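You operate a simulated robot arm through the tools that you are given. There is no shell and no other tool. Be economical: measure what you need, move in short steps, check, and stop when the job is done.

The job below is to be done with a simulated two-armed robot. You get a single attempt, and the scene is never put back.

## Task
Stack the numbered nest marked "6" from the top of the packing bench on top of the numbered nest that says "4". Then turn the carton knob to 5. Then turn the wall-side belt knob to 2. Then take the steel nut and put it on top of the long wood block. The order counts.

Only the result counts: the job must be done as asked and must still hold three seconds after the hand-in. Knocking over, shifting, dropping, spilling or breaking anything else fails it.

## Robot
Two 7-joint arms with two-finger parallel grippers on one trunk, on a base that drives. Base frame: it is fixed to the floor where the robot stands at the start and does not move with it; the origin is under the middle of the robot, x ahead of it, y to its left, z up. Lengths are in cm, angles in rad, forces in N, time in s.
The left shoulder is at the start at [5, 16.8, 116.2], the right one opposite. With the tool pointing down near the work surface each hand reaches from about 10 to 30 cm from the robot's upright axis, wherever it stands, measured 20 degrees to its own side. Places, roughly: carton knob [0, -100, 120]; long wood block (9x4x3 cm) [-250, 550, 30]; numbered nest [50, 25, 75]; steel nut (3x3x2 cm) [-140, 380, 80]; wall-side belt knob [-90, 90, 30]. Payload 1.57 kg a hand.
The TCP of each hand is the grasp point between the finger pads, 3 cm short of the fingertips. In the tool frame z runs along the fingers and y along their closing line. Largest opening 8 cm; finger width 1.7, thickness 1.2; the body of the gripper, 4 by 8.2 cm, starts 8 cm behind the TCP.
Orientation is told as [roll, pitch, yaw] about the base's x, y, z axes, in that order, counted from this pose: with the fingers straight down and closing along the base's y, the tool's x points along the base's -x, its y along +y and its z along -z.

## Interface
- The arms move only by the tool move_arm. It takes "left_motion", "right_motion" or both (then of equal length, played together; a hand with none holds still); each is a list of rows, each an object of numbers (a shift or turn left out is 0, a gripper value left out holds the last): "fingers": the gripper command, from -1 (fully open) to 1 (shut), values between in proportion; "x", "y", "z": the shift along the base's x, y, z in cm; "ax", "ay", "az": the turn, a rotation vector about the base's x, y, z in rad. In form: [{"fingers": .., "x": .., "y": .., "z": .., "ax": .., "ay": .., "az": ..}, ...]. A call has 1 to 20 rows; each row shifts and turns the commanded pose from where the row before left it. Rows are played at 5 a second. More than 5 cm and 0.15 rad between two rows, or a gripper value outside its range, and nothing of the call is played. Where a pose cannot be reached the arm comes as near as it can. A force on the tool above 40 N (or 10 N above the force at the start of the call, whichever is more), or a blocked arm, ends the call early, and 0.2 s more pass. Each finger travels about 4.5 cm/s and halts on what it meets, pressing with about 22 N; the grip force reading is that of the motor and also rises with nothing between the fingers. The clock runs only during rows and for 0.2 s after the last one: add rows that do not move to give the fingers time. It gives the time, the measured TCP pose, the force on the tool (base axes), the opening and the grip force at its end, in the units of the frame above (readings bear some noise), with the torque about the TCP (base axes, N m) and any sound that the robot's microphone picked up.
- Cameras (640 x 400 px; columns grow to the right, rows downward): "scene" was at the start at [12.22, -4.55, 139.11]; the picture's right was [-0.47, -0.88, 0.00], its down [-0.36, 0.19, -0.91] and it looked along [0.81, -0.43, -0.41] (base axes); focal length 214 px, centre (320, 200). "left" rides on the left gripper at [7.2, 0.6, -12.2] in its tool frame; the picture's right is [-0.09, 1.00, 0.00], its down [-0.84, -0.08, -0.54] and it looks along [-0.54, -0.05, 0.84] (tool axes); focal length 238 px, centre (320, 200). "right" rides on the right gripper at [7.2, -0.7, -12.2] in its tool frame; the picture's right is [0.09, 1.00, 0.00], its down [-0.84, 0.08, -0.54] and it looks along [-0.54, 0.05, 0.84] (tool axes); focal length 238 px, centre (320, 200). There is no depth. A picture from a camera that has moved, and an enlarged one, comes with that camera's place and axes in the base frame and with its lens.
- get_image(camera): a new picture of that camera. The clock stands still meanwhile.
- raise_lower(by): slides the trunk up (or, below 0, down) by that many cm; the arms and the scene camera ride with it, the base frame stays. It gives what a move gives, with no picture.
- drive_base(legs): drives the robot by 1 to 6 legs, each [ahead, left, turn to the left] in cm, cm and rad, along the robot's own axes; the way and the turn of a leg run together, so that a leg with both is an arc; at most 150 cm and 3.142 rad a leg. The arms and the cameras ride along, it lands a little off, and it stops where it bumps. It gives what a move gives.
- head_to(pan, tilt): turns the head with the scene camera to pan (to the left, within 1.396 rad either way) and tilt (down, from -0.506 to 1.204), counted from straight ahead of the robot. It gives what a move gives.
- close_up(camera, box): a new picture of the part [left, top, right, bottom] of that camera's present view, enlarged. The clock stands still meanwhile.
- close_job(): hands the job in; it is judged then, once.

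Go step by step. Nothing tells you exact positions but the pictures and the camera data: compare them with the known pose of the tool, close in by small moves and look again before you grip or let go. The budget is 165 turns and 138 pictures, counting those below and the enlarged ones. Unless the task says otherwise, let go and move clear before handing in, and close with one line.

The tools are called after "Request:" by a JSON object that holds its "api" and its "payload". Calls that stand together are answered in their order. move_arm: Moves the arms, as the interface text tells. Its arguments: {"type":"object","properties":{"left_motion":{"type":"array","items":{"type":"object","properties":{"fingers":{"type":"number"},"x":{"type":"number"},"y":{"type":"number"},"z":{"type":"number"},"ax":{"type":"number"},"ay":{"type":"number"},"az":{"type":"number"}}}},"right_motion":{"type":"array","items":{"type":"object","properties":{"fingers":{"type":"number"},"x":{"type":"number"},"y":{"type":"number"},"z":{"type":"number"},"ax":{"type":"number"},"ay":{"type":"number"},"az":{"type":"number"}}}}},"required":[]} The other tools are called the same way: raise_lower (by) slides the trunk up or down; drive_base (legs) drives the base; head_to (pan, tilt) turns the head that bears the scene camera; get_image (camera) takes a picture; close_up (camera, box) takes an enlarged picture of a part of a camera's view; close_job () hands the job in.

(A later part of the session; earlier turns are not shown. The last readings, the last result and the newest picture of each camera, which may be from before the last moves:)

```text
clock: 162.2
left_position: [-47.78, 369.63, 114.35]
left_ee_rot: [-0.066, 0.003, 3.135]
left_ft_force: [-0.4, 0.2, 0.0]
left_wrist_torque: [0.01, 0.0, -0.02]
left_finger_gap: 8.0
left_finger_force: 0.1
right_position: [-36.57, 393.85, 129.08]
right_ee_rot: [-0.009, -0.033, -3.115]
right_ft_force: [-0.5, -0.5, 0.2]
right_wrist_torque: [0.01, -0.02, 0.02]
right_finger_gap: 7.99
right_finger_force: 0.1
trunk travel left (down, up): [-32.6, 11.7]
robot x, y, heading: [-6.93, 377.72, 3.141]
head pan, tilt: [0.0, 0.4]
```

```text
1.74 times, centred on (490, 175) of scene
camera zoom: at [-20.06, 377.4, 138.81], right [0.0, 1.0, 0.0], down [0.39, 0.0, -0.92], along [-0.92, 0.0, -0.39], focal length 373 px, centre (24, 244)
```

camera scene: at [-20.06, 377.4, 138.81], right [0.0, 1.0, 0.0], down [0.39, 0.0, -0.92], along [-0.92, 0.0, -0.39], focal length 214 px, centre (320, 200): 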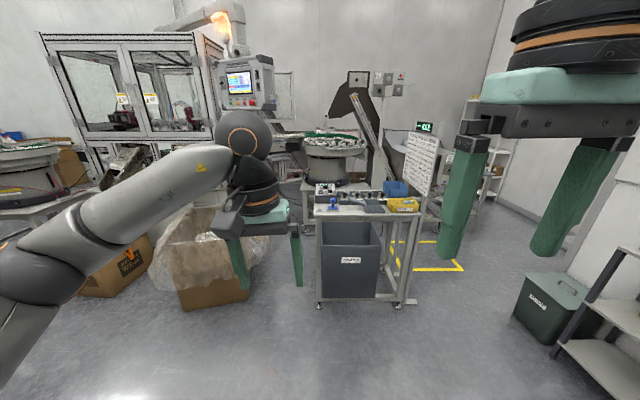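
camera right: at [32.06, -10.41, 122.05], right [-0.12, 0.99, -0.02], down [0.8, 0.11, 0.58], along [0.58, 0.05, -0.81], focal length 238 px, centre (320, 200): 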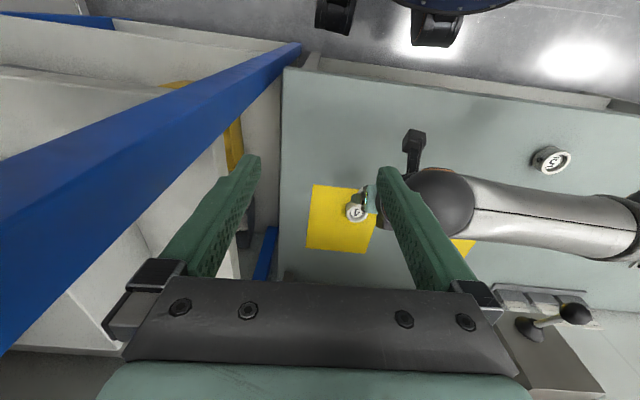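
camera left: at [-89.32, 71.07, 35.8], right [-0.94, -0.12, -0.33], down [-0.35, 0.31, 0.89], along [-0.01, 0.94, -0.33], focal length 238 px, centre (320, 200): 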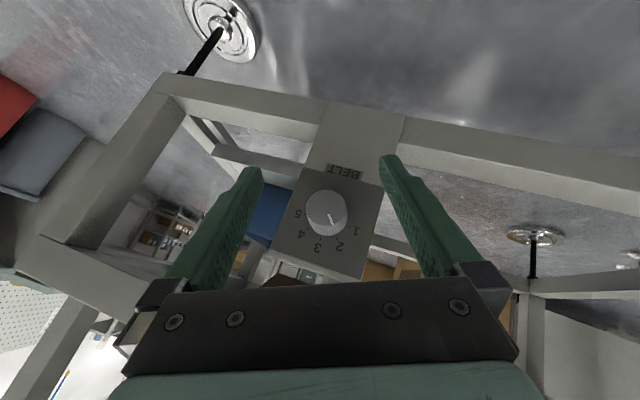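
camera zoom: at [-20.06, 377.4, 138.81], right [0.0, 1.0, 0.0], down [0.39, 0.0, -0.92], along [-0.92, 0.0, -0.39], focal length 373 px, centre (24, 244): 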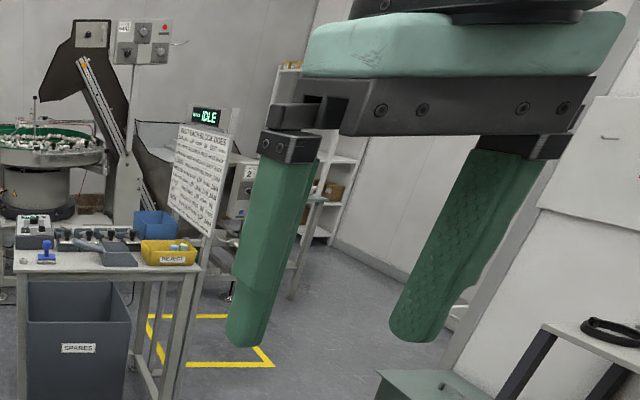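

The steel nut sits by the table's near-left corner at about (-141, 377, 81), with a stamp about 5 cm to its right. I'll drive up so the left hand stands above it.

Request:
{"api": "drive_base", "payload": {"legs": [[0, -7.5, 0], [90, 0, 0]]}}

Request:
{"api": "head_to", "payload": {"pan": 0.1, "tilt": 0.9}}

Request:
{"api": "get_image", "payload": {"camera": "left"}}

Request:
{"api": "get_image", "payload": {"camera": "scene"}}

```text
clock: 166.9
left_position: [-123.14, 376.89, 114.36]
left_ee_rot: [-0.067, 0.001, -3.142]
left_ft_force: [0.5, 0.2, 0.6]
left_wrist_torque: [-0.03, 0.07, 0.01]
left_finger_gap: 8.01
left_finger_force: 0.1
right_position: [-112.05, 401.18, 129.07]
right_ee_rot: [-0.013, -0.031, -3.113]
right_ft_force: [0.3, -0.8, 0.8]
right_wrist_torque: [-0.01, 0.05, -0.02]
right_finger_gap: 8.03
right_finger_force: 0.0
trunk travel left (down, up): [-32.6, 11.7]
robot x, y, heading: [-82.44, 385.27, -3.14]
head pan, tilt: [0.0, 0.4]
stopped in leg 2: the robot was blocked; the commanded pose is now the measured one
```

```text
clock: 167.9
left_position: [-123.28, 377.0, 114.25]
left_ee_rot: [-0.065, 0.005, -3.14]
left_ft_force: [1.1, -0.2, -0.8]
left_wrist_torque: [-0.01, -0.02, 0.0]
left_finger_gap: 8.01
left_finger_force: 0.0
right_position: [-112.26, 401.19, 128.98]
right_ee_rot: [-0.014, -0.03, -3.114]
right_ft_force: [-0.2, 0.3, -0.7]
right_wrist_torque: [-0.02, 0.02, 0.01]
right_finger_gap: 8.0
right_finger_force: 0.0
trunk travel left (down, up): [-32.6, 11.7]
robot x, y, heading: [-82.2, 385.18, -3.141]
head pan, tilt: [0.099, 0.901]
```

```text
42 pictures are left
camera left: at [-116.2, 375.33, 126.56], right [-0.09, -0.99, -0.07], down [-0.84, 0.04, 0.54], along [-0.54, 0.11, -0.84], focal length 238 px, centre (320, 200)
```

left: 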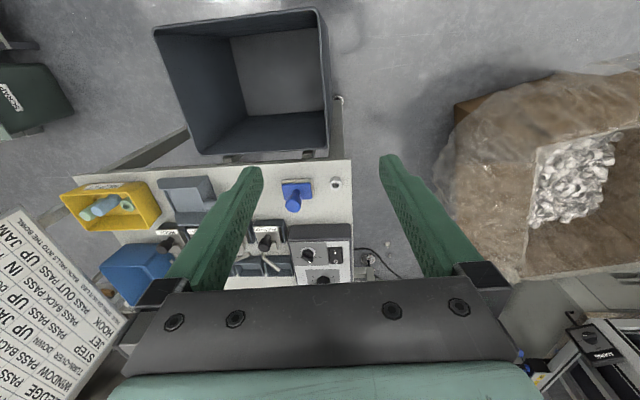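

```text
41 pictures are left
camera scene: at [-93.81, 384.13, 134.52], right [-0.1, 0.99, 0.0], down [0.78, 0.08, -0.62], along [-0.62, -0.06, -0.78], focal length 214 px, centre (320, 200)
```

scene: 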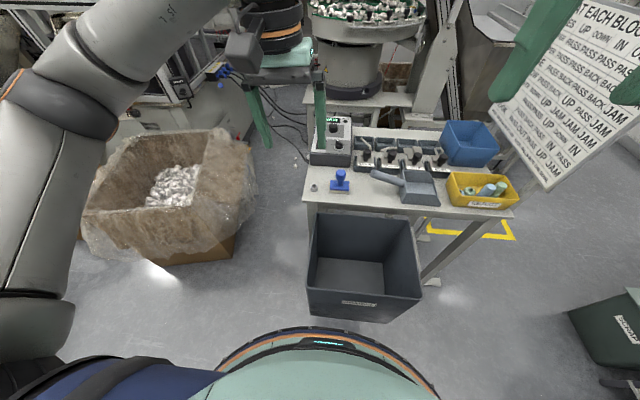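

A bin hanging in front of the table stopped the base, leaving the nut 59 cm ahead. I'll back off 1 cm, lower the trunk, and reach with the tool tilted 0.75 rad, fingers part-open to 6 cm to clear the stamp.

Request:
{"api": "drive_base", "payload": {"legs": [[-1, 0, 0]]}}

Request:
{"api": "raise_lower", "payload": {"by": -18}}

Request:
{"api": "move_arm", "payload": {"left_motion": [{"ax": -0.067, "fingers": -0.5}, {"ay": 0.15, "x": -1}, {"ay": 0.15, "x": -1.5}, {"ay": 0.15, "x": -1.5}, {"ay": 0.15, "x": -1.5}, {"ay": 0.15, "x": -1.5}, {"x": -1.5, "z": -1}, {"x": -1.5, "z": -1}, {"x": -1.5, "z": -1}, {"x": -1, "z": -1}, {}, {}]}}

Request:
{"api": "get_image", "payload": {"camera": "left"}}

```text
clock: 168.6
left_position: [-122.22, 376.89, 114.37]
left_ee_rot: [-0.066, 0.004, -3.142]
left_ft_force: [0.2, 0.2, -0.2]
left_wrist_torque: [0.03, 0.04, 0.01]
left_finger_gap: 8.02
left_finger_force: 0.1
right_position: [-111.15, 401.18, 128.94]
right_ee_rot: [-0.012, -0.029, -3.114]
right_ft_force: [-0.3, -0.4, 0.1]
right_wrist_torque: [0.01, 0.01, 0.02]
right_finger_gap: 8.01
right_finger_force: 0.1
trunk travel left (down, up): [-32.6, 11.7]
robot x, y, heading: [-81.24, 385.32, -3.139]
head pan, tilt: [0.099, 0.901]
```

```text
clock: 170.6
left_position: [-122.16, 376.94, 96.11]
left_ee_rot: [-0.065, 0.005, -3.141]
left_ft_force: [0.0, 0.2, -0.2]
left_wrist_torque: [0.0, 0.01, 0.0]
left_finger_gap: 8.01
left_finger_force: 0.1
right_position: [-111.37, 401.16, 111.06]
right_ee_rot: [-0.012, -0.029, -3.114]
right_ft_force: [-0.3, -0.4, 0.3]
right_wrist_torque: [0.01, 0.02, -0.04]
right_finger_gap: 7.99
right_finger_force: 0.1
trunk travel left (down, up): [-14.6, 29.7]
robot x, y, heading: [-81.63, 385.18, -3.136]
head pan, tilt: [0.099, 0.901]
```

```text
clock: 173.2
left_position: [-134.8, 376.94, 92.26]
left_ee_rot: [0.0, -0.747, -3.142]
left_ft_force: [1.1, -0.3, -0.5]
left_wrist_torque: [-0.02, 0.01, 0.04]
left_finger_gap: 5.99
left_finger_force: 0.1
right_position: [-111.35, 401.26, 110.97]
right_ee_rot: [-0.012, -0.027, -3.114]
right_ft_force: [0.1, 0.0, 0.4]
right_wrist_torque: [0.04, -0.01, 0.04]
right_finger_gap: 8.02
right_finger_force: 0.1
trunk travel left (down, up): [-14.6, 29.7]
robot x, y, heading: [-80.9, 385.12, -3.14]
head pan, tilt: [0.099, 0.901]
```

```text
40 pictures are left
camera left: at [-121.36, 376.1, 96.52], right [-0.07, -1.0, 0.06], down [-0.25, 0.08, 0.97], along [-0.97, 0.05, -0.25], focal length 238 px, centre (320, 200)
```

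left: 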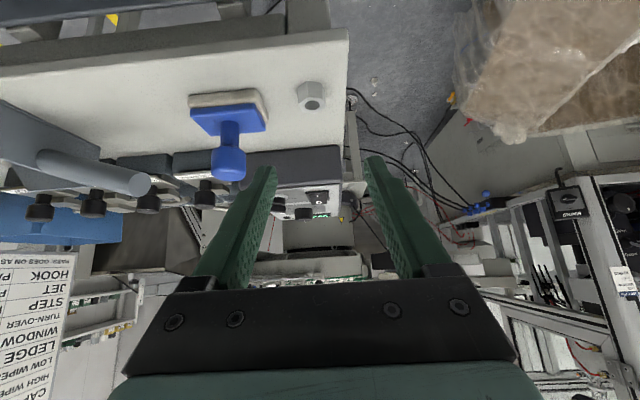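

Nut's top triangulates to about (-141.4, 377.3, 81). Moving over it to z≈85 and looking again.

Request:
{"api": "move_arm", "payload": {"left_motion": [{"x": -1.2, "z": -1.5, "y": 0.15}, {"x": -1.2, "z": -1.5, "y": 0.15}, {"x": -1.2, "z": -2}, {"x": -1.2, "z": -2}, {}, {}]}}

Request:
{"api": "get_image", "payload": {"camera": "left"}}

```text
clock: 174.6
left_position: [-139.54, 377.19, 85.21]
left_ee_rot: [0.0, -0.746, -3.141]
left_ft_force: [0.0, 0.0, -0.3]
left_wrist_torque: [-0.02, 0.0, 0.01]
left_finger_gap: 5.98
left_finger_force: 0.0
right_position: [-111.16, 401.13, 111.08]
right_ee_rot: [-0.014, -0.028, -3.114]
right_ft_force: [-0.8, -0.5, -0.3]
right_wrist_torque: [-0.02, 0.0, -0.02]
right_finger_gap: 8.0
right_finger_force: 0.0
trunk travel left (down, up): [-14.6, 29.7]
robot x, y, heading: [-81.36, 385.18, -3.138]
head pan, tilt: [0.099, 0.901]
```

```text
39 pictures are left
camera left: at [-126.09, 376.42, 89.49], right [-0.07, -1.0, 0.06], down [-0.25, 0.08, 0.97], along [-0.97, 0.05, -0.25], focal length 238 px, centre (320, 200)
```

left: 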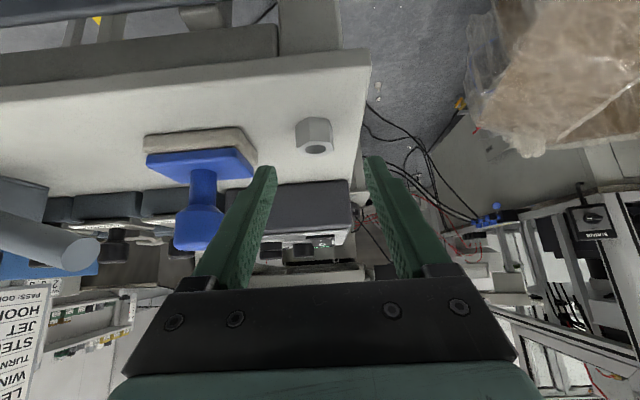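

The stamp base is tight beside the left finger, so I'll narrow the opening to 5 cm and lower to near the table.

Request:
{"api": "move_arm", "payload": {"left_motion": [{"fingers": -0.25, "x": 0.3}, {"y": 0.05}, {"z": -1}, {"z": -0.6}, {}, {}]}}

Request:
{"api": "get_image", "payload": {"camera": "left"}}

```text
clock: 176.0
left_position: [-139.32, 377.28, 83.8]
left_ee_rot: [-0.001, -0.747, -3.142]
left_ft_force: [0.2, -0.7, 0.6]
left_wrist_torque: [-0.01, -0.01, 0.04]
left_finger_gap: 5.03
left_finger_force: 0.0
right_position: [-111.25, 401.13, 110.97]
right_ee_rot: [-0.011, -0.027, -3.114]
right_ft_force: [1.0, -0.9, 0.1]
right_wrist_torque: [0.02, 0.02, 0.04]
right_finger_gap: 8.01
right_finger_force: 0.1
trunk travel left (down, up): [-14.6, 29.7]
robot x, y, heading: [-81.31, 384.94, -3.134]
head pan, tilt: [0.099, 0.901]
```

```text
38 pictures are left
camera left: at [-125.77, 376.48, 87.9], right [-0.07, -1.0, 0.06], down [-0.25, 0.08, 0.97], along [-0.97, 0.05, -0.25], focal length 238 px, centre (320, 200)
```

left: 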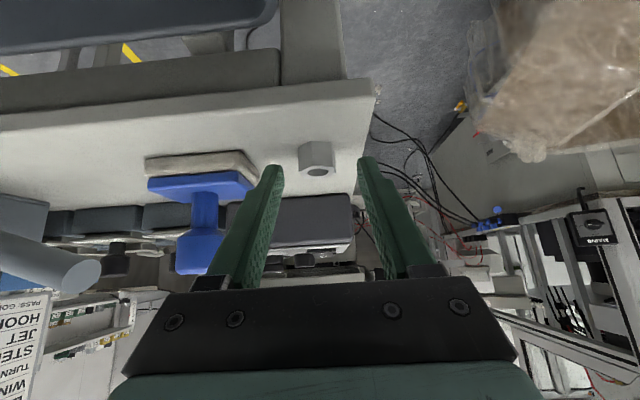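

Request:
{"api": "move_arm", "payload": {"left_motion": [{"z": -0.4}, {"z": -0.3}, {}, {}]}}

Request:
{"api": "close_up", "payload": {"camera": "left", "box": [240, 110, 400, 230]}}

```text
clock: 177.0
left_position: [-139.37, 377.25, 83.06]
left_ee_rot: [-0.001, -0.746, -3.141]
left_ft_force: [-0.2, 0.1, 0.1]
left_wrist_torque: [0.0, 0.0, 0.02]
left_finger_gap: 5.02
left_finger_force: 0.0
right_position: [-111.3, 401.21, 111.08]
right_ee_rot: [-0.011, -0.027, -3.114]
right_ft_force: [0.3, 0.2, 0.5]
right_wrist_torque: [0.0, 0.0, -0.01]
right_finger_gap: 8.0
right_finger_force: 0.0
trunk travel left (down, up): [-14.6, 29.7]
robot x, y, heading: [-81.63, 385.33, -3.139]
head pan, tilt: [0.099, 0.901]
```

```text
3.33 times, centred on (320, 170) of left
camera zoom: at [-125.79, 376.51, 87.2], right [-0.07, -1.0, 0.06], down [-0.25, 0.08, 0.97], along [-0.97, 0.05, -0.25], focal length 794 px, centre (320, 300)
```

zoom: 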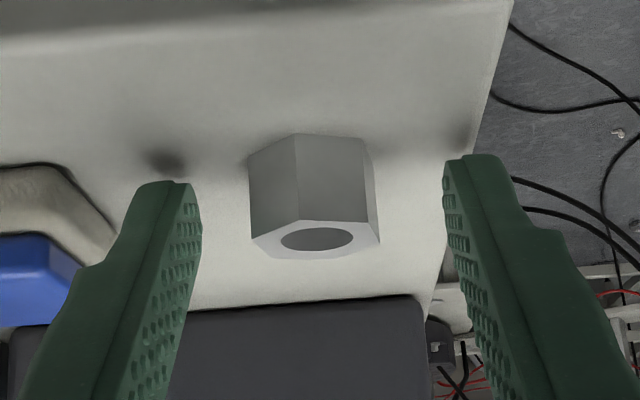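

The nut is between the pads, tips just above the table. Closing.

Request:
{"api": "move_arm", "payload": {"left_motion": [{"fingers": 0.1, "x": -0.1}, {"fingers": 0.3}, {"fingers": 0.6}, {"fingers": 1}, {}, {}]}}

Request:
{"api": "move_arm", "payload": {"left_motion": [{"z": 0.5}, {"z": 0.8}, {"z": 1}, {"z": 1.2}, {}, {}]}}

Request:
{"api": "get_image", "payload": {"camera": "left"}}

```text
clock: 178.4
left_position: [-139.25, 377.3, 82.95]
left_ee_rot: [0.0, -0.745, -3.142]
left_ft_force: [0.2, 0.3, 0.3]
left_wrist_torque: [-0.01, -0.02, 0.01]
left_finger_gap: 2.57
left_finger_force: 22.2
right_position: [-111.34, 401.27, 111.04]
right_ee_rot: [-0.013, -0.028, -3.113]
right_ft_force: [-0.7, -0.2, 0.2]
right_wrist_torque: [0.0, 0.02, 0.01]
right_finger_gap: 7.99
right_finger_force: 0.0
trunk travel left (down, up): [-14.6, 29.7]
robot x, y, heading: [-81.31, 385.18, -3.14]
head pan, tilt: [0.099, 0.901]
```

```text
clock: 179.8
left_position: [-139.24, 377.32, 86.55]
left_ee_rot: [0.0, -0.745, -3.142]
left_ft_force: [0.0, 0.2, -0.9]
left_wrist_torque: [-0.04, -0.01, 0.02]
left_finger_gap: 2.56
left_finger_force: 21.8
right_position: [-111.24, 401.18, 110.95]
right_ee_rot: [-0.012, -0.028, -3.111]
right_ft_force: [0.4, -0.2, 0.0]
right_wrist_torque: [0.03, 0.01, 0.01]
right_finger_gap: 7.99
right_finger_force: 0.1
trunk travel left (down, up): [-14.6, 29.7]
robot x, y, heading: [-81.57, 385.03, -3.134]
head pan, tilt: [0.099, 0.901]
```

```text
36 pictures are left
camera left: at [-125.88, 376.52, 90.71], right [-0.07, -1.0, 0.06], down [-0.25, 0.08, 0.97], along [-0.97, 0.05, -0.25], focal length 238 px, centre (320, 200)
```

left: 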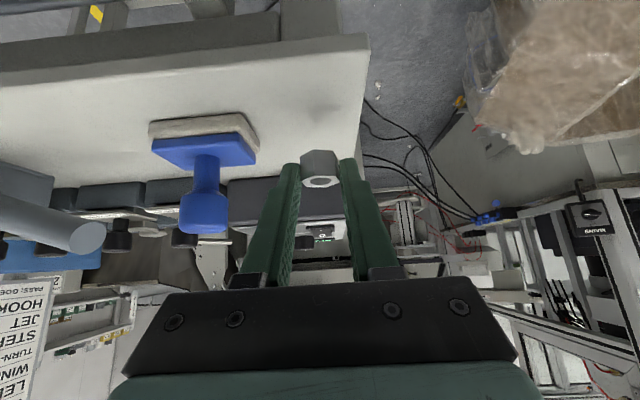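

The nut is held and lifted. I'll pull it up and back, reverse the base, and look toward (-250, 550).

Request:
{"api": "move_arm", "payload": {"left_motion": [{"z": 2}, {"z": 2}, {"z": 2}, {"z": 2, "x": 1}, {"x": 2, "z": 1}, {"x": 2, "z": 1}, {"x": 2}, {"x": 2}, {"x": 2}, {"x": 2}, {}]}}

Request:
{"api": "drive_base", "payload": {"legs": [[-45, 0, 0]]}}

Request:
{"api": "head_to", "payload": {"pan": -0.75, "tilt": 0.45}}

Request:
{"api": "get_image", "payload": {"camera": "scene"}}

```text
clock: 182.2
left_position: [-126.32, 377.14, 96.6]
left_ee_rot: [0.0, -0.745, -3.142]
left_ft_force: [0.4, -0.3, -0.8]
left_wrist_torque: [0.0, 0.01, 0.01]
left_finger_gap: 2.52
left_finger_force: 22.4
right_position: [-111.21, 401.16, 110.96]
right_ee_rot: [-0.011, -0.028, -3.113]
right_ft_force: [0.0, -0.1, 0.2]
right_wrist_torque: [0.02, 0.02, 0.03]
right_finger_gap: 8.0
right_finger_force: 0.1
trunk travel left (down, up): [-14.6, 29.7]
robot x, y, heading: [-81.54, 385.29, -3.142]
head pan, tilt: [0.099, 0.901]
```

```text
clock: 184.9
left_position: [-81.43, 377.49, 96.66]
left_ee_rot: [0.0, -0.746, 3.138]
left_ft_force: [-0.3, -0.4, -0.7]
left_wrist_torque: [0.03, 0.01, 0.03]
left_finger_gap: 2.5
left_finger_force: 22.4
right_position: [-66.28, 401.39, 110.99]
right_ee_rot: [-0.011, -0.027, -3.116]
right_ft_force: [-0.5, 0.0, 0.4]
right_wrist_torque: [0.02, 0.0, 0.01]
right_finger_gap: 8.02
right_finger_force: 0.1
trunk travel left (down, up): [-14.6, 29.7]
robot x, y, heading: [-36.56, 385.72, -3.143]
head pan, tilt: [0.099, 0.901]
```

```text
clock: 186.1
left_position: [-81.3, 377.44, 96.47]
left_ee_rot: [-0.001, -0.746, 3.14]
left_ft_force: [0.0, -0.3, -0.2]
left_wrist_torque: [-0.03, 0.01, 0.01]
left_finger_gap: 2.48
left_finger_force: 22.0
right_position: [-66.46, 401.38, 111.06]
right_ee_rot: [-0.013, -0.028, -3.114]
right_ft_force: [-0.2, -0.3, -0.7]
right_wrist_torque: [0.0, 0.0, 0.0]
right_finger_gap: 8.02
right_finger_force: 0.1
trunk travel left (down, up): [-14.6, 29.7]
robot x, y, heading: [-36.0, 385.2, -3.135]
head pan, tilt: [-0.75, 0.45]
```

```text
35 pictures are left
camera scene: at [-47.13, 391.28, 120.34], right [0.68, 0.73, 0.0], down [0.32, -0.3, -0.9], along [-0.66, 0.61, -0.44], focal length 214 px, centre (320, 200)
```

scene: 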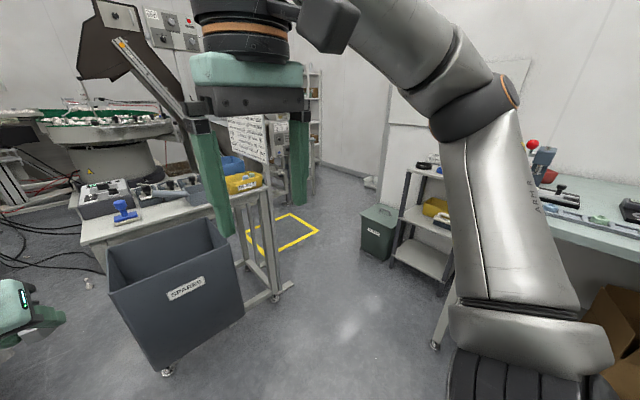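

Nut still held. The block lies beyond the yellow floor square; I'll turn to face that way for an unobstructed view.

Request:
{"api": "drive_base", "payload": {"legs": [[0, -40, -0.5]]}}

Request:
{"api": "head_to", "payload": {"pan": 0.15, "tilt": 0.4}}

Request:
{"api": "get_image", "payload": {"camera": "scene"}}

```text
clock: 190.2
left_position: [-70.12, 438.69, 96.58]
left_ee_rot: [-0.001, -0.746, 2.65]
left_ft_force: [0.1, 0.4, 0.5]
left_wrist_torque: [-0.03, -0.03, 0.01]
left_finger_gap: 2.29
left_finger_force: 22.3
right_position: [-45.5, 452.76, 110.87]
right_ee_rot: [-0.012, -0.027, 2.678]
right_ft_force: [0.4, 0.0, -0.2]
right_wrist_torque: [0.03, -0.01, -0.01]
right_finger_gap: 7.99
right_finger_force: 0.1
trunk travel left (down, up): [-14.6, 29.7]
robot x, y, heading: [-26.5, 424.54, 2.655]
head pan, tilt: [-0.75, 0.45]
```

```text
clock: 191.4
left_position: [-70.19, 438.74, 96.63]
left_ee_rot: [-0.001, -0.745, 2.651]
left_ft_force: [-1.6, -0.2, -0.6]
left_wrist_torque: [0.04, 0.0, -0.03]
left_finger_gap: 2.28
left_finger_force: 22.3
right_position: [-45.59, 452.79, 110.94]
right_ee_rot: [-0.012, -0.029, 2.68]
right_ft_force: [0.0, -0.1, 0.2]
right_wrist_torque: [-0.02, 0.03, 0.02]
right_finger_gap: 8.0
right_finger_force: 0.0
trunk travel left (down, up): [-14.6, 29.7]
robot x, y, heading: [-26.46, 424.37, 2.654]
head pan, tilt: [0.15, 0.4]
```

```text
34 pictures are left
camera scene: at [-38.94, 429.21, 120.81], right [0.33, 0.94, 0.0], down [0.37, -0.13, -0.92], along [-0.87, 0.31, -0.39], focal length 214 px, centre (320, 200)
```

scene: 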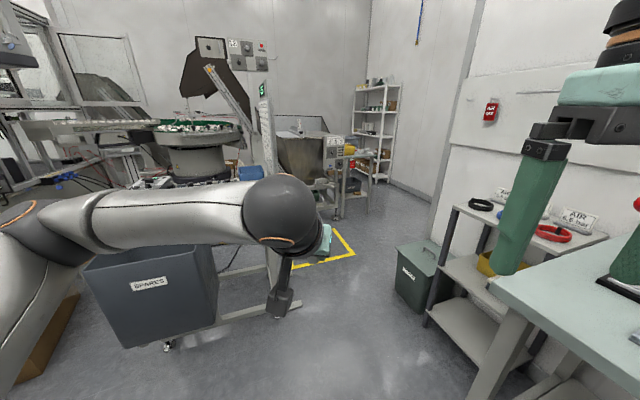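

The grip gap has crept from 2.57 to 2.28, so I'll check the nut in the hand.

Request:
{"api": "get_image", "payload": {"camera": "left"}}

Request:
{"api": "close_up", "payload": {"camera": "scene", "box": [240, 70, 420, 210]}}

```text
33 pictures are left
camera left: at [-58.57, 431.64, 100.77], right [-0.53, -0.85, 0.06], down [-0.18, 0.18, 0.97], along [-0.83, 0.5, -0.25], focal length 238 px, centre (320, 200)
```

left: 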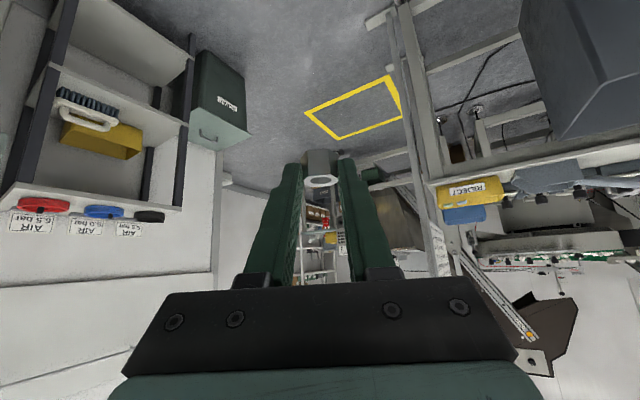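

```text
2.86 times, centred on (330, 140) of scene
camera zoom: at [-38.94, 429.21, 120.81], right [0.33, 0.94, 0.0], down [0.37, -0.13, -0.92], along [-0.87, 0.31, -0.39], focal length 613 px, centre (291, 371)
```

zoom: 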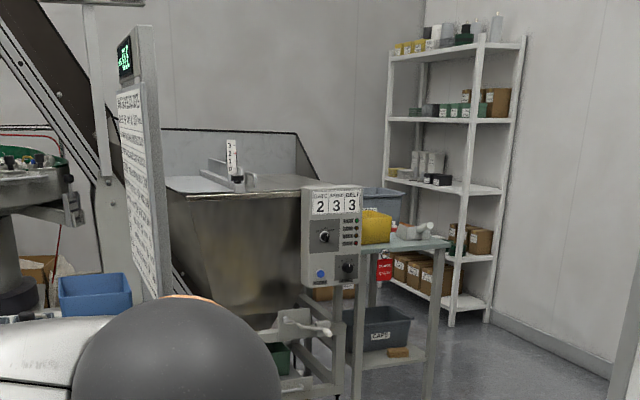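

The long wood block is visible on the lower shelf of a small table near (-245, 547, 31). Zooming on the nut to see how it sits in the grip.

Request:
{"api": "close_up", "payload": {"camera": "left", "box": [272, 130, 368, 210]}}

```text
5.00 times, centred on (320, 170) of left
camera zoom: at [-58.57, 431.64, 100.77], right [-0.53, -0.85, 0.06], down [-0.18, 0.18, 0.97], along [-0.83, 0.5, -0.25], focal length 1192 px, centre (320, 350)
```

zoom: 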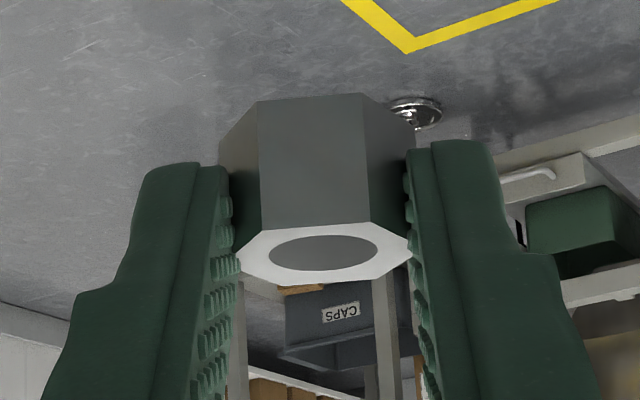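

The nut is seated flat and holding. I'll turn to face +y and sidestep through the gap between the console table and the green bin, then check before going on.

Request:
{"api": "drive_base", "payload": {"legs": [[0, 0, -1.083], [5, 48, 0], [57, 30, 0]]}}

Request:
{"api": "head_to", "payload": {"pan": 0.9, "tilt": 0.6}}

Request:
{"api": "get_image", "payload": {"camera": "scene"}}

```text
clock: 202.0
left_position: [-113.91, 529.62, 96.58]
left_ee_rot: [0.001, -0.746, 1.585]
left_ft_force: [0.0, -0.6, -1.1]
left_wrist_torque: [0.0, 0.01, 0.01]
left_finger_gap: 2.3
left_finger_force: 21.7
right_position: [-89.71, 515.0, 110.99]
right_ee_rot: [-0.013, -0.026, 1.615]
right_ft_force: [0.9, 0.5, -0.6]
right_wrist_torque: [-0.01, 0.01, 0.03]
right_finger_gap: 7.98
right_finger_force: 0.1
trunk travel left (down, up): [-14.6, 29.7]
robot x, y, heading: [-105.24, 484.33, 1.591]
head pan, tilt: [0.15, 0.4]
```

```text
clock: 203.1
left_position: [-113.74, 529.51, 96.54]
left_ee_rot: [0.0, -0.746, 1.586]
left_ft_force: [-0.6, 1.0, -0.7]
left_wrist_torque: [0.0, 0.02, 0.0]
left_finger_gap: 2.28
left_finger_force: 22.2
right_position: [-89.6, 514.96, 110.96]
right_ee_rot: [-0.012, -0.029, 1.614]
right_ft_force: [-0.4, -0.3, 0.9]
right_wrist_torque: [0.0, 0.0, -0.01]
right_finger_gap: 8.01
right_finger_force: 0.1
trunk travel left (down, up): [-14.6, 29.7]
robot x, y, heading: [-105.16, 484.54, 1.594]
head pan, tilt: [0.901, 0.6]
```

```text
30 pictures are left
camera scene: at [-112.27, 493.91, 118.99], right [0.61, 0.8, 0.0], down [0.45, -0.34, -0.83], along [-0.66, 0.5, -0.56], focal length 214 px, centre (320, 200)
```

scene: 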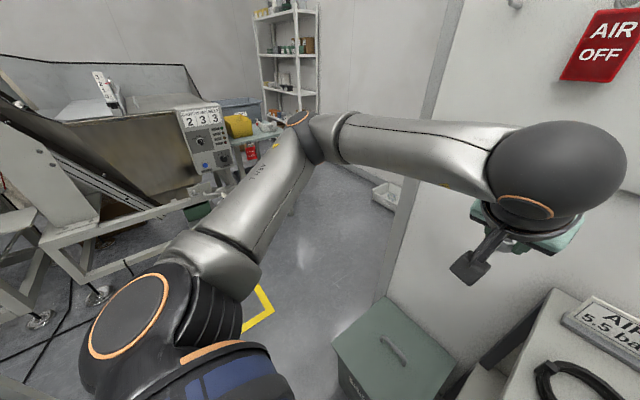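

The grip holds steady at 2.29. I'll sidestep on to x≈-180, turn to face -x, and move toward the small table.

Request:
{"api": "drive_base", "payload": {"legs": [[4, 75, 0], [0, 0, 1.55], [0, -40, 0]]}}

Request:
{"api": "head_to", "payload": {"pan": -0.15, "tilt": 0.7}}

Request:
{"api": "get_image", "payload": {"camera": "scene"}}

```text
clock: 217.5
left_position: [-225.59, 518.16, 96.61]
left_ee_rot: [-0.001, -0.743, -3.122]
left_ft_force: [0.3, 0.0, -0.2]
left_wrist_torque: [-0.02, -0.03, 0.01]
left_finger_gap: 2.28
left_finger_force: 22.1
right_position: [-211.01, 542.5, 110.9]
right_ee_rot: [-0.011, -0.027, -3.095]
right_ft_force: [-0.3, 0.5, 0.8]
right_wrist_torque: [-0.03, 0.0, -0.01]
right_finger_gap: 8.02
right_finger_force: 0.0
trunk travel left (down, up): [-14.6, 29.7]
robot x, y, heading: [-180.71, 527.09, -3.123]
head pan, tilt: [0.901, 0.6]
```

```text
clock: 218.8
left_position: [-225.6, 518.24, 96.54]
left_ee_rot: [-0.001, -0.746, -3.122]
left_ft_force: [0.1, -0.3, 0.1]
left_wrist_torque: [-0.01, 0.01, -0.02]
left_finger_gap: 2.27
left_finger_force: 22.3
right_position: [-210.99, 542.43, 110.96]
right_ee_rot: [-0.012, -0.027, -3.096]
right_ft_force: [0.6, -0.6, 0.0]
right_wrist_torque: [0.03, -0.03, 0.0]
right_finger_gap: 7.98
right_finger_force: 0.1
trunk travel left (down, up): [-14.6, 29.7]
robot x, y, heading: [-180.57, 527.08, -3.121]
head pan, tilt: [-0.15, 0.7]
```

```text
29 pictures are left
camera scene: at [-193.16, 527.72, 118.13], right [0.13, 0.99, 0.0], down [0.64, -0.08, -0.76], along [-0.76, 0.1, -0.64], focal length 214 px, centre (320, 200)
```

scene: 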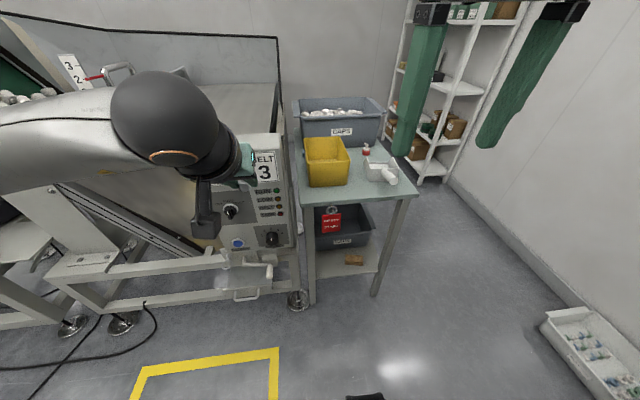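

The block is on the lower shelf at the front. Zooming for exact measure.

Request:
{"api": "close_up", "payload": {"camera": "scene", "box": [290, 180, 420, 310]}}

```text
3.08 times, centred on (355, 245) of scene
camera zoom: at [-193.16, 527.72, 118.13], right [0.13, 0.99, 0.0], down [0.64, -0.08, -0.76], along [-0.76, 0.1, -0.64], focal length 660 px, centre (212, 62)
```

zoom: 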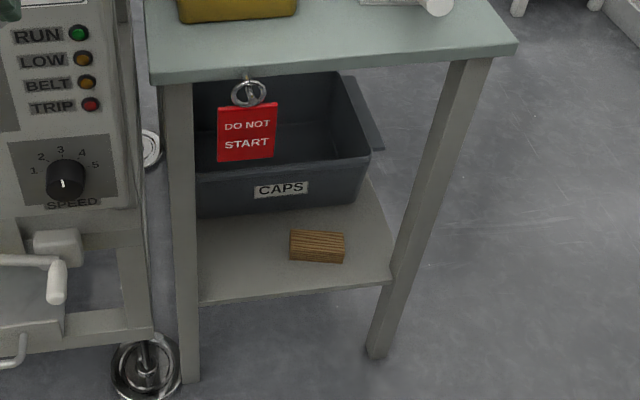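

The block's top centre is about (-251, 552, 31.5), long axis along y, 6 cm inside the shelf's front edge. To keep the elbow clear of the machine on the left, I'll approach from the right at a heading of about -2.84. First I move over there, staying back.

Request:
{"api": "drive_base", "payload": {"legs": [[-5, 0, 0], [0, -47, 0], [0, 0, 0.28]]}}

Request:
{"api": "raise_lower", "payload": {"by": -14.4}}

Request:
{"api": "head_to", "payload": {"pan": 0.0, "tilt": 0.85}}

Request:
{"api": "get_image", "payload": {"camera": "scene"}}

```text
clock: 225.0
left_position: [-217.57, 553.6, 96.61]
left_ee_rot: [-0.001, -0.746, -2.838]
left_ft_force: [0.0, -0.5, -0.1]
left_wrist_torque: [-0.02, -0.01, -0.01]
left_finger_gap: 2.29
left_finger_force: 22.2
right_position: [-210.23, 581.02, 110.97]
right_ee_rot: [-0.013, -0.028, -2.809]
right_ft_force: [0.2, -0.5, 0.7]
right_wrist_torque: [-0.01, 0.0, 0.02]
right_finger_gap: 8.0
right_finger_force: 0.1
trunk travel left (down, up): [-14.6, 29.7]
robot x, y, heading: [-176.8, 574.55, -2.835]
head pan, tilt: [-0.15, 0.7]
```

```text
clock: 226.7
left_position: [-217.63, 553.63, 82.12]
left_ee_rot: [0.001, -0.746, -2.838]
left_ft_force: [-0.6, -0.7, 0.0]
left_wrist_torque: [0.0, 0.01, 0.0]
left_finger_gap: 2.26
left_finger_force: 22.6
right_position: [-210.19, 581.0, 96.55]
right_ee_rot: [-0.014, -0.027, -2.809]
right_ft_force: [0.4, 0.7, -1.3]
right_wrist_torque: [-0.03, 0.0, 0.0]
right_finger_gap: 8.01
right_finger_force: 0.1
trunk travel left (down, up): [-0.2, 44.1]
robot x, y, heading: [-177.05, 574.43, -2.839]
head pan, tilt: [-0.15, 0.7]
```

```text
clock: 227.4
left_position: [-217.49, 553.65, 82.07]
left_ee_rot: [0.0, -0.744, -2.838]
left_ft_force: [-1.1, 0.3, -0.9]
left_wrist_torque: [-0.02, -0.02, 0.02]
left_finger_gap: 2.29
left_finger_force: 22.2
right_position: [-210.26, 581.01, 96.54]
right_ee_rot: [-0.013, -0.027, -2.809]
right_ft_force: [0.5, 0.0, 0.3]
right_wrist_torque: [0.03, 0.0, -0.03]
right_finger_gap: 8.0
right_finger_force: 0.1
trunk travel left (down, up): [-0.2, 44.1]
robot x, y, heading: [-177.4, 574.44, -2.835]
head pan, tilt: [0.0, 0.85]
```

```text
27 pictures are left
camera scene: at [-188.18, 570.79, 102.5], right [-0.3, 0.95, 0.0], down [0.72, 0.23, -0.66], along [-0.63, -0.2, -0.75], focal length 214 px, centre (320, 200)
```

scene: 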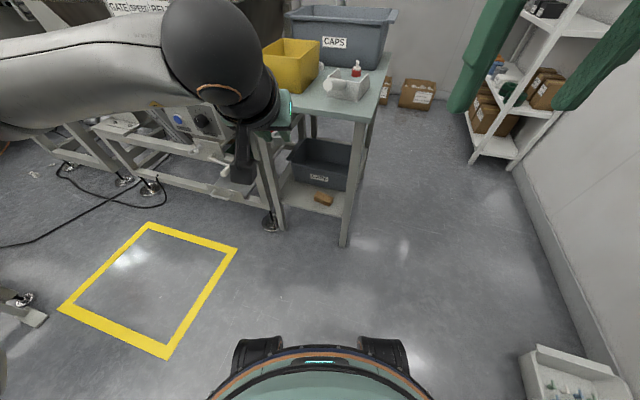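

The block shows clearly. I'll bring the arm down in free space in front of the table, keeping the tool tilt unchanged.

Request:
{"api": "move_arm", "payload": {"left_motion": [{"x": -0.62, "z": -3.3}, {"x": -0.62, "z": -3.3}, {"x": -0.62, "z": -3.3}, {"x": -0.62, "z": -3.3}, {"x": -0.62, "z": -3.3}, {"x": -0.62, "z": -3.3}, {"x": -0.62, "z": -3.3}, {"x": -0.62, "z": -3.3}, {"x": -0.62, "z": -3.3}, {"x": -0.62, "z": -3.3}, {"x": -0.62, "z": -3.3}, {"x": -0.62, "z": -3.3}, {}, {}]}}

Request:
{"api": "get_image", "payload": {"camera": "left"}}

Request:
{"api": "get_image", "payload": {"camera": "scene"}}

```text
clock: 230.4
left_position: [-224.85, 553.49, 42.45]
left_ee_rot: [0.001, -0.746, -2.838]
left_ft_force: [-0.6, -0.5, -0.5]
left_wrist_torque: [-0.01, -0.01, -0.04]
left_finger_gap: 2.28
left_finger_force: 21.8
right_position: [-210.34, 581.0, 96.68]
right_ee_rot: [-0.011, -0.029, -2.81]
right_ft_force: [-0.4, 0.2, 0.6]
right_wrist_torque: [-0.02, 0.0, 0.03]
right_finger_gap: 7.99
right_finger_force: 0.1
trunk travel left (down, up): [-0.2, 44.1]
robot x, y, heading: [-176.86, 574.71, -2.837]
head pan, tilt: [0.0, 0.85]
```

```text
26 pictures are left
camera left: at [-211.9, 556.92, 46.7], right [0.23, -0.97, 0.06], down [-0.26, 0.0, 0.97], along [-0.94, -0.24, -0.25], focal length 238 px, centre (320, 200)
```

left: 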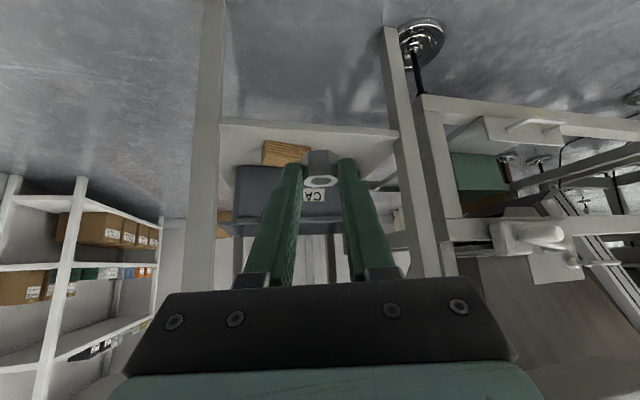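

```text
25 pictures are left
camera scene: at [-188.18, 570.79, 102.5], right [-0.3, 0.95, 0.0], down [0.72, 0.23, -0.66], along [-0.63, -0.2, -0.75], focal length 214 px, centre (320, 200)
```

scene: 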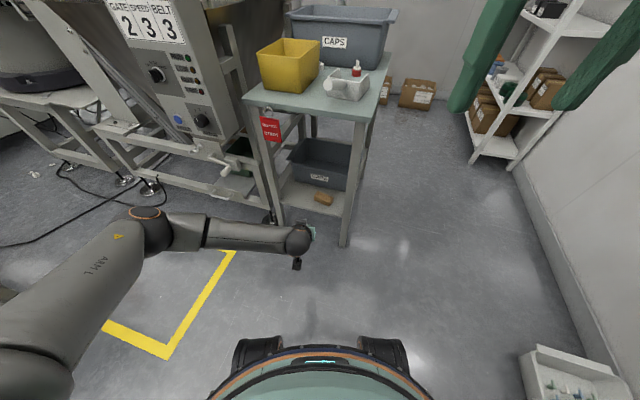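

Reach is fine here. I'll shift the base 6.5 right and 16 ahead so the nut comes up in front of the block.

Request:
{"api": "drive_base", "payload": {"legs": [[0, -6.5, 0], [16, 0, 0]]}}

Request:
{"api": "get_image", "payload": {"camera": "left"}}

Request:
{"api": "get_image", "payload": {"camera": "scene"}}

```text
clock: 232.6
left_position: [-242.11, 555.21, 42.62]
left_ee_rot: [0.0, -0.746, -2.839]
left_ft_force: [1.0, -0.2, -0.7]
left_wrist_torque: [0.0, 0.01, 0.01]
left_finger_gap: 2.31
left_finger_force: 21.5
right_position: [-227.32, 582.52, 96.54]
right_ee_rot: [-0.013, -0.029, -2.813]
right_ft_force: [0.4, 0.0, 0.5]
right_wrist_torque: [-0.01, -0.01, 0.01]
right_finger_gap: 7.98
right_finger_force: 0.1
trunk travel left (down, up): [-0.2, 44.1]
robot x, y, heading: [-194.45, 576.03, -2.842]
head pan, tilt: [0.0, 0.85]
```

```text
24 pictures are left
camera left: at [-229.03, 558.47, 46.73], right [0.23, -0.97, 0.06], down [-0.26, 0.0, 0.97], along [-0.94, -0.24, -0.25], focal length 238 px, centre (320, 200)
```

left: 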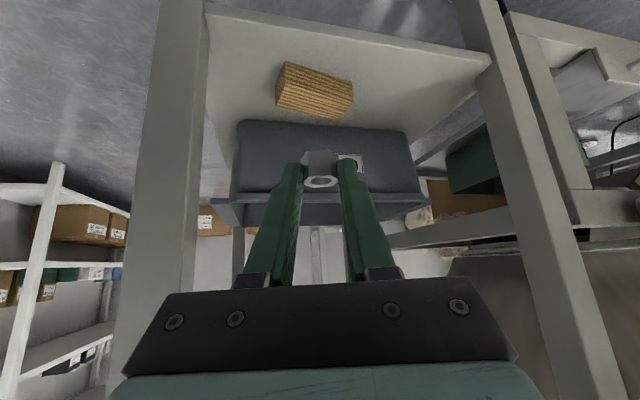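

```text
23 pictures are left
camera scene: at [-205.28, 572.32, 102.5], right [-0.3, 0.95, 0.0], down [0.72, 0.23, -0.66], along [-0.63, -0.2, -0.75], focal length 214 px, centre (320, 200)
```

scene: 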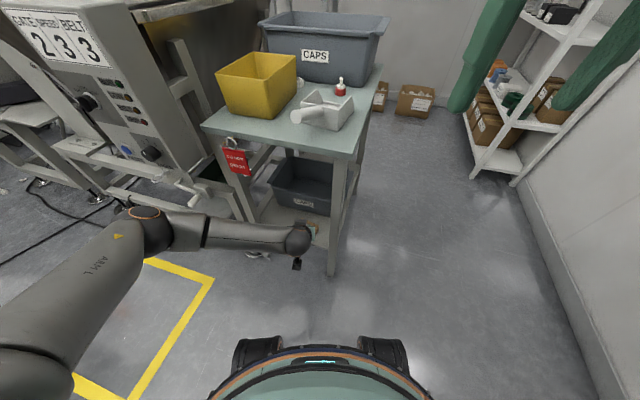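

Request:
{"api": "close_up", "payload": {"camera": "left", "box": [250, 40, 390, 200]}}

```text
2.50 times, centred on (320, 120) of left
camera zoom: at [-229.03, 558.47, 46.73], right [0.23, -0.97, 0.06], down [-0.26, 0.0, 0.97], along [-0.94, -0.24, -0.25], focal length 596 px, centre (320, 400)
```

zoom: 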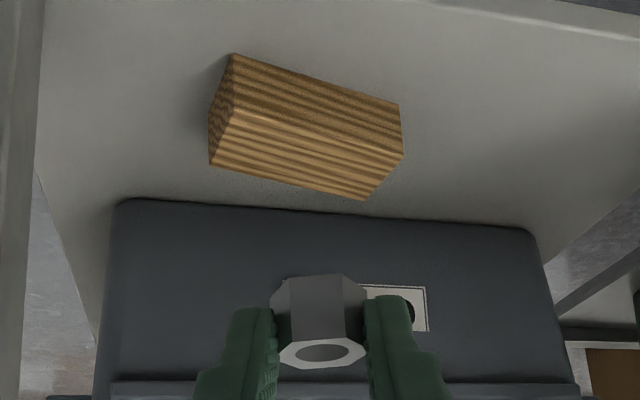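

Cross-checking views puts the block's top centre at about (-253.5, 552.3, 27.5). I'll drive another 7 cm ahead, with the nut still well above it.

Request:
{"api": "drive_base", "payload": {"legs": [[7.5, 0, 0]]}}

Request:
{"api": "move_arm", "payload": {"left_motion": [{"z": -1.5}, {"z": -1.5}, {"z": -1.5}, {}, {}]}}

Request:
{"api": "get_image", "payload": {"camera": "left"}}

```text
clock: 233.7
left_position: [-249.52, 552.9, 42.53]
left_ee_rot: [0.0, -0.745, -2.841]
left_ft_force: [-0.4, -0.7, -0.2]
left_wrist_torque: [-0.01, -0.01, -0.01]
left_finger_gap: 2.3
left_finger_force: 21.6
right_position: [-234.46, 580.23, 96.57]
right_ee_rot: [-0.012, -0.031, -2.812]
right_ft_force: [0.2, -0.2, 0.3]
right_wrist_torque: [-0.02, 0.01, 0.0]
right_finger_gap: 8.02
right_finger_force: 0.0
trunk travel left (down, up): [-0.2, 44.1]
robot x, y, heading: [-201.36, 573.66, -2.832]
head pan, tilt: [0.0, 0.85]
```

```text
clock: 234.9
left_position: [-249.41, 552.9, 38.03]
left_ee_rot: [-0.001, -0.745, -2.841]
left_ft_force: [0.1, 0.1, -0.3]
left_wrist_torque: [-0.02, 0.0, -0.01]
left_finger_gap: 2.29
left_finger_force: 22.3
right_position: [-234.65, 580.36, 96.7]
right_ee_rot: [-0.013, -0.029, -2.811]
right_ft_force: [0.0, -0.5, -0.3]
right_wrist_torque: [0.0, -0.03, 0.03]
right_finger_gap: 8.0
right_finger_force: 0.1
trunk travel left (down, up): [-0.2, 44.1]
robot x, y, heading: [-201.29, 573.47, -2.836]
head pan, tilt: [0.0, 0.85]
```

```text
21 pictures are left
camera left: at [-236.31, 556.2, 42.25], right [0.23, -0.97, 0.06], down [-0.26, 0.0, 0.97], along [-0.94, -0.24, -0.25], focal length 238 px, centre (320, 200)
```

left: 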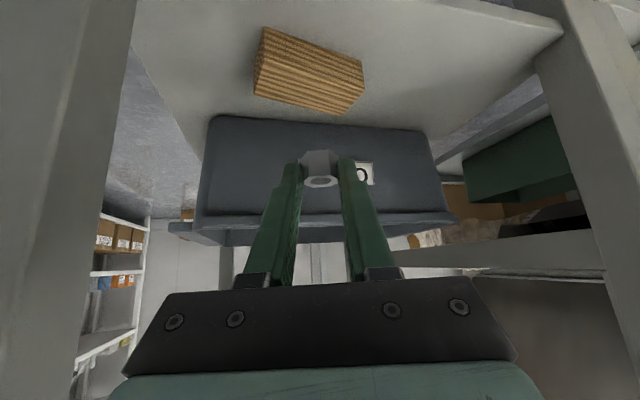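

Request:
{"api": "move_arm", "payload": {"left_motion": [{"x": -1.0, "y": -0.1, "z": -1}, {"x": -1.0, "y": -0.1, "z": -1}, {"x": -1.0, "y": -0.1, "z": -1}, {"z": -1}, {}, {}]}}

Request:
{"api": "get_image", "payload": {"camera": "left"}}

Request:
{"api": "close_up", "payload": {"camera": "scene", "box": [260, 190, 360, 280]}}

```text
clock: 236.3
left_position: [-252.29, 552.6, 33.99]
left_ee_rot: [0.0, -0.744, -2.841]
left_ft_force: [-0.2, 0.4, -0.3]
left_wrist_torque: [-0.01, 0.0, -0.01]
left_finger_gap: 2.29
left_finger_force: 22.5
right_position: [-234.59, 580.25, 96.48]
right_ee_rot: [-0.013, -0.03, -2.811]
right_ft_force: [-0.2, -0.5, 0.3]
right_wrist_torque: [0.0, 0.03, -0.01]
right_finger_gap: 7.98
right_finger_force: 0.1
trunk travel left (down, up): [-0.2, 44.1]
robot x, y, heading: [-201.22, 573.94, -2.837]
head pan, tilt: [0.0, 0.85]
```

```text
20 pictures are left
camera left: at [-239.28, 555.9, 38.28], right [0.23, -0.97, 0.06], down [-0.26, 0.0, 0.97], along [-0.94, -0.24, -0.25], focal length 238 px, centre (320, 200)
```

left: 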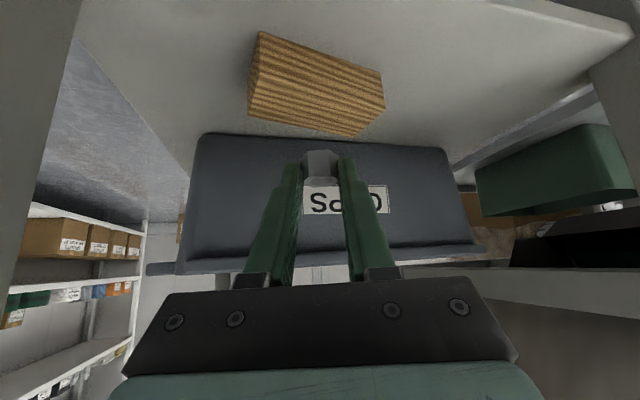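

```text
4.44 times, centred on (310, 235) of scene
camera zoom: at [-212.54, 570.04, 102.5], right [-0.3, 0.95, 0.0], down [0.72, 0.23, -0.66], along [-0.63, -0.2, -0.75], focal length 953 px, centre (364, 44)
```

zoom: 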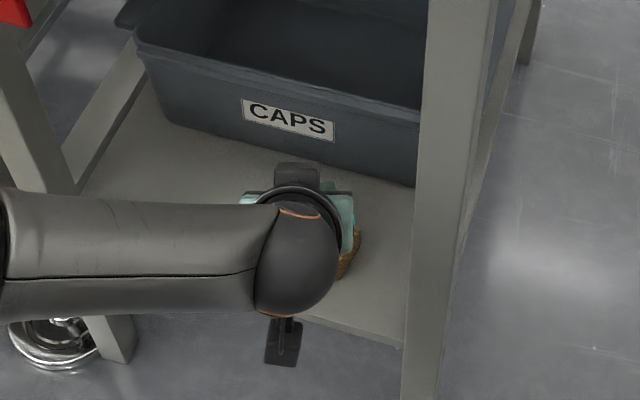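

Request:
{"api": "close_up", "payload": {"camera": "left", "box": [236, 20, 404, 200]}}

```text
2.22 times, centred on (320, 110) of left
camera zoom: at [-239.28, 555.9, 38.28], right [0.23, -0.97, 0.06], down [-0.26, 0.0, 0.97], along [-0.94, -0.24, -0.25], focal length 530 px, centre (320, 400)
```

zoom: 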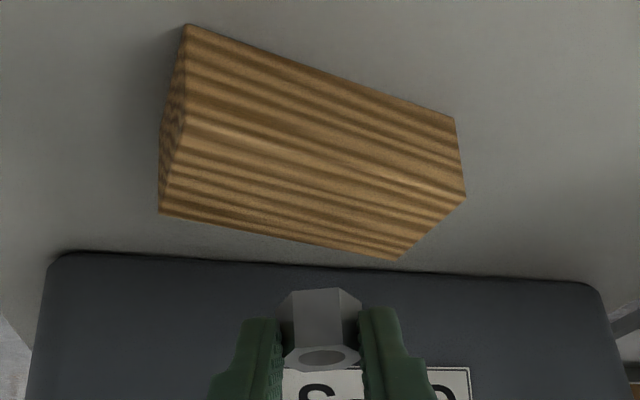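

The block's top is at z≈27.0, centre (-254.6, 552.2); the nut is about 1 cm short of centre. I'll move forward 1 cm and lower 2.8 cm.

Request:
{"api": "move_arm", "payload": {"left_motion": [{"x": -0.5}, {"x": -0.5}, {"z": -0.8}, {"z": -0.8}, {"z": -0.8}, {"z": -0.4}, {}, {}]}}

Request:
{"api": "close_up", "payload": {"camera": "left", "box": [220, 40, 420, 220]}}

```text
clock: 238.1
left_position: [-253.46, 552.66, 31.45]
left_ee_rot: [0.001, -0.751, -2.841]
left_ft_force: [1.9, 1.7, 16.5]
left_wrist_torque: [-0.09, 0.12, -0.05]
left_finger_gap: 2.28
left_finger_force: 22.5
right_position: [-234.62, 580.33, 96.61]
right_ee_rot: [-0.013, -0.031, -2.812]
right_ft_force: [-0.1, -0.4, -0.2]
right_wrist_torque: [0.02, 0.0, 0.0]
right_finger_gap: 8.01
right_finger_force: 0.1
trunk travel left (down, up): [-0.2, 44.1]
robot x, y, heading: [-201.11, 573.84, -2.833]
head pan, tilt: [0.0, 0.85]
```

```text
2.22 times, centred on (320, 130) of left
camera zoom: at [-240.37, 555.94, 35.57], right [0.23, -0.97, 0.06], down [-0.26, 0.0, 0.97], along [-0.94, -0.24, -0.25], focal length 530 px, centre (320, 356)
```

zoom: 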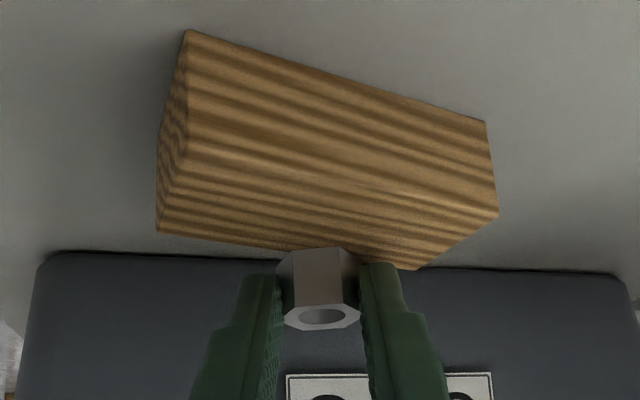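

Contact came early at the block's far edge: the top is at z≈28.5 and its centre nearer x≈-252.4. I'll lift, move back 2.2 cm and look.

Request:
{"api": "move_arm", "payload": {"left_motion": [{"z": 0.8}, {"z": 0.7}, {"x": 1.1, "y": 0.2}, {"x": 1.1, "y": 0.2}, {}, {}]}}

Request:
{"api": "close_up", "payload": {"camera": "left", "box": [220, 40, 420, 220]}}

```text
clock: 239.5
left_position: [-251.03, 553.02, 32.68]
left_ee_rot: [0.0, -0.743, -2.84]
left_ft_force: [-0.2, 0.4, -0.7]
left_wrist_torque: [-0.03, 0.0, -0.01]
left_finger_gap: 2.32
left_finger_force: 22.0
right_position: [-234.59, 580.41, 96.66]
right_ee_rot: [-0.011, -0.029, -2.811]
right_ft_force: [-0.2, 0.1, -0.6]
right_wrist_torque: [-0.03, -0.03, 0.01]
right_finger_gap: 8.01
right_finger_force: 0.0
trunk travel left (down, up): [-0.2, 44.1]
robot x, y, heading: [-201.37, 573.44, -2.836]
head pan, tilt: [0.0, 0.85]
```

```text
2.22 times, centred on (320, 130) of left
camera zoom: at [-238.06, 556.34, 36.92], right [0.23, -0.97, 0.06], down [-0.26, 0.0, 0.97], along [-0.94, -0.24, -0.25], focal length 530 px, centre (320, 356)
```

zoom: 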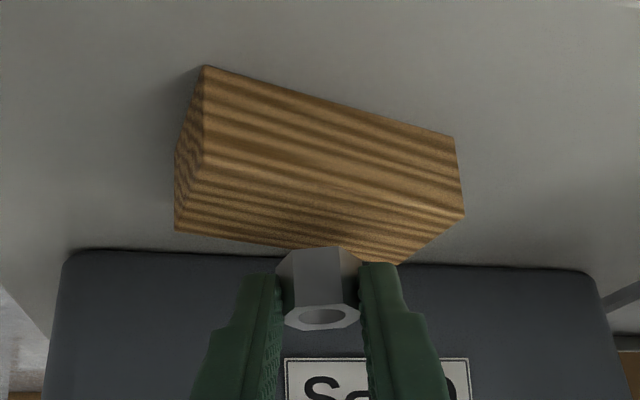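

The nut needs about 0.9 cm more back. Shifting and lowering 0.8 cm.

Request:
{"api": "move_arm", "payload": {"left_motion": [{"x": 0.85, "y": 0.25}, {"z": -0.5}, {"z": -0.3}, {}, {}]}}

Request:
{"api": "close_up", "payload": {"camera": "left", "box": [220, 40, 420, 220]}}

```text
clock: 240.7
left_position: [-250.26, 553.28, 31.82]
left_ee_rot: [0.0, -0.746, -2.84]
left_ft_force: [-0.7, -0.5, -0.9]
left_wrist_torque: [-0.01, 0.01, 0.01]
left_finger_gap: 2.31
left_finger_force: 22.6
right_position: [-234.63, 580.29, 96.53]
right_ee_rot: [-0.012, -0.03, -2.812]
right_ft_force: [0.1, -0.1, -0.5]
right_wrist_torque: [0.0, -0.02, -0.02]
right_finger_gap: 7.99
right_finger_force: 0.1
trunk travel left (down, up): [-0.2, 44.1]
robot x, y, heading: [-201.46, 573.93, -2.833]
head pan, tilt: [0.0, 0.85]
```

```text
2.22 times, centred on (320, 130) of left
camera zoom: at [-237.21, 556.54, 36.14], right [0.23, -0.97, 0.06], down [-0.26, 0.0, 0.97], along [-0.94, -0.24, -0.25], focal length 530 px, centre (320, 356)
```

zoom: 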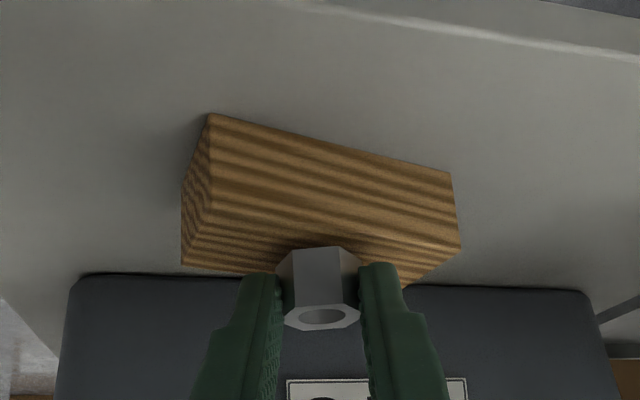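

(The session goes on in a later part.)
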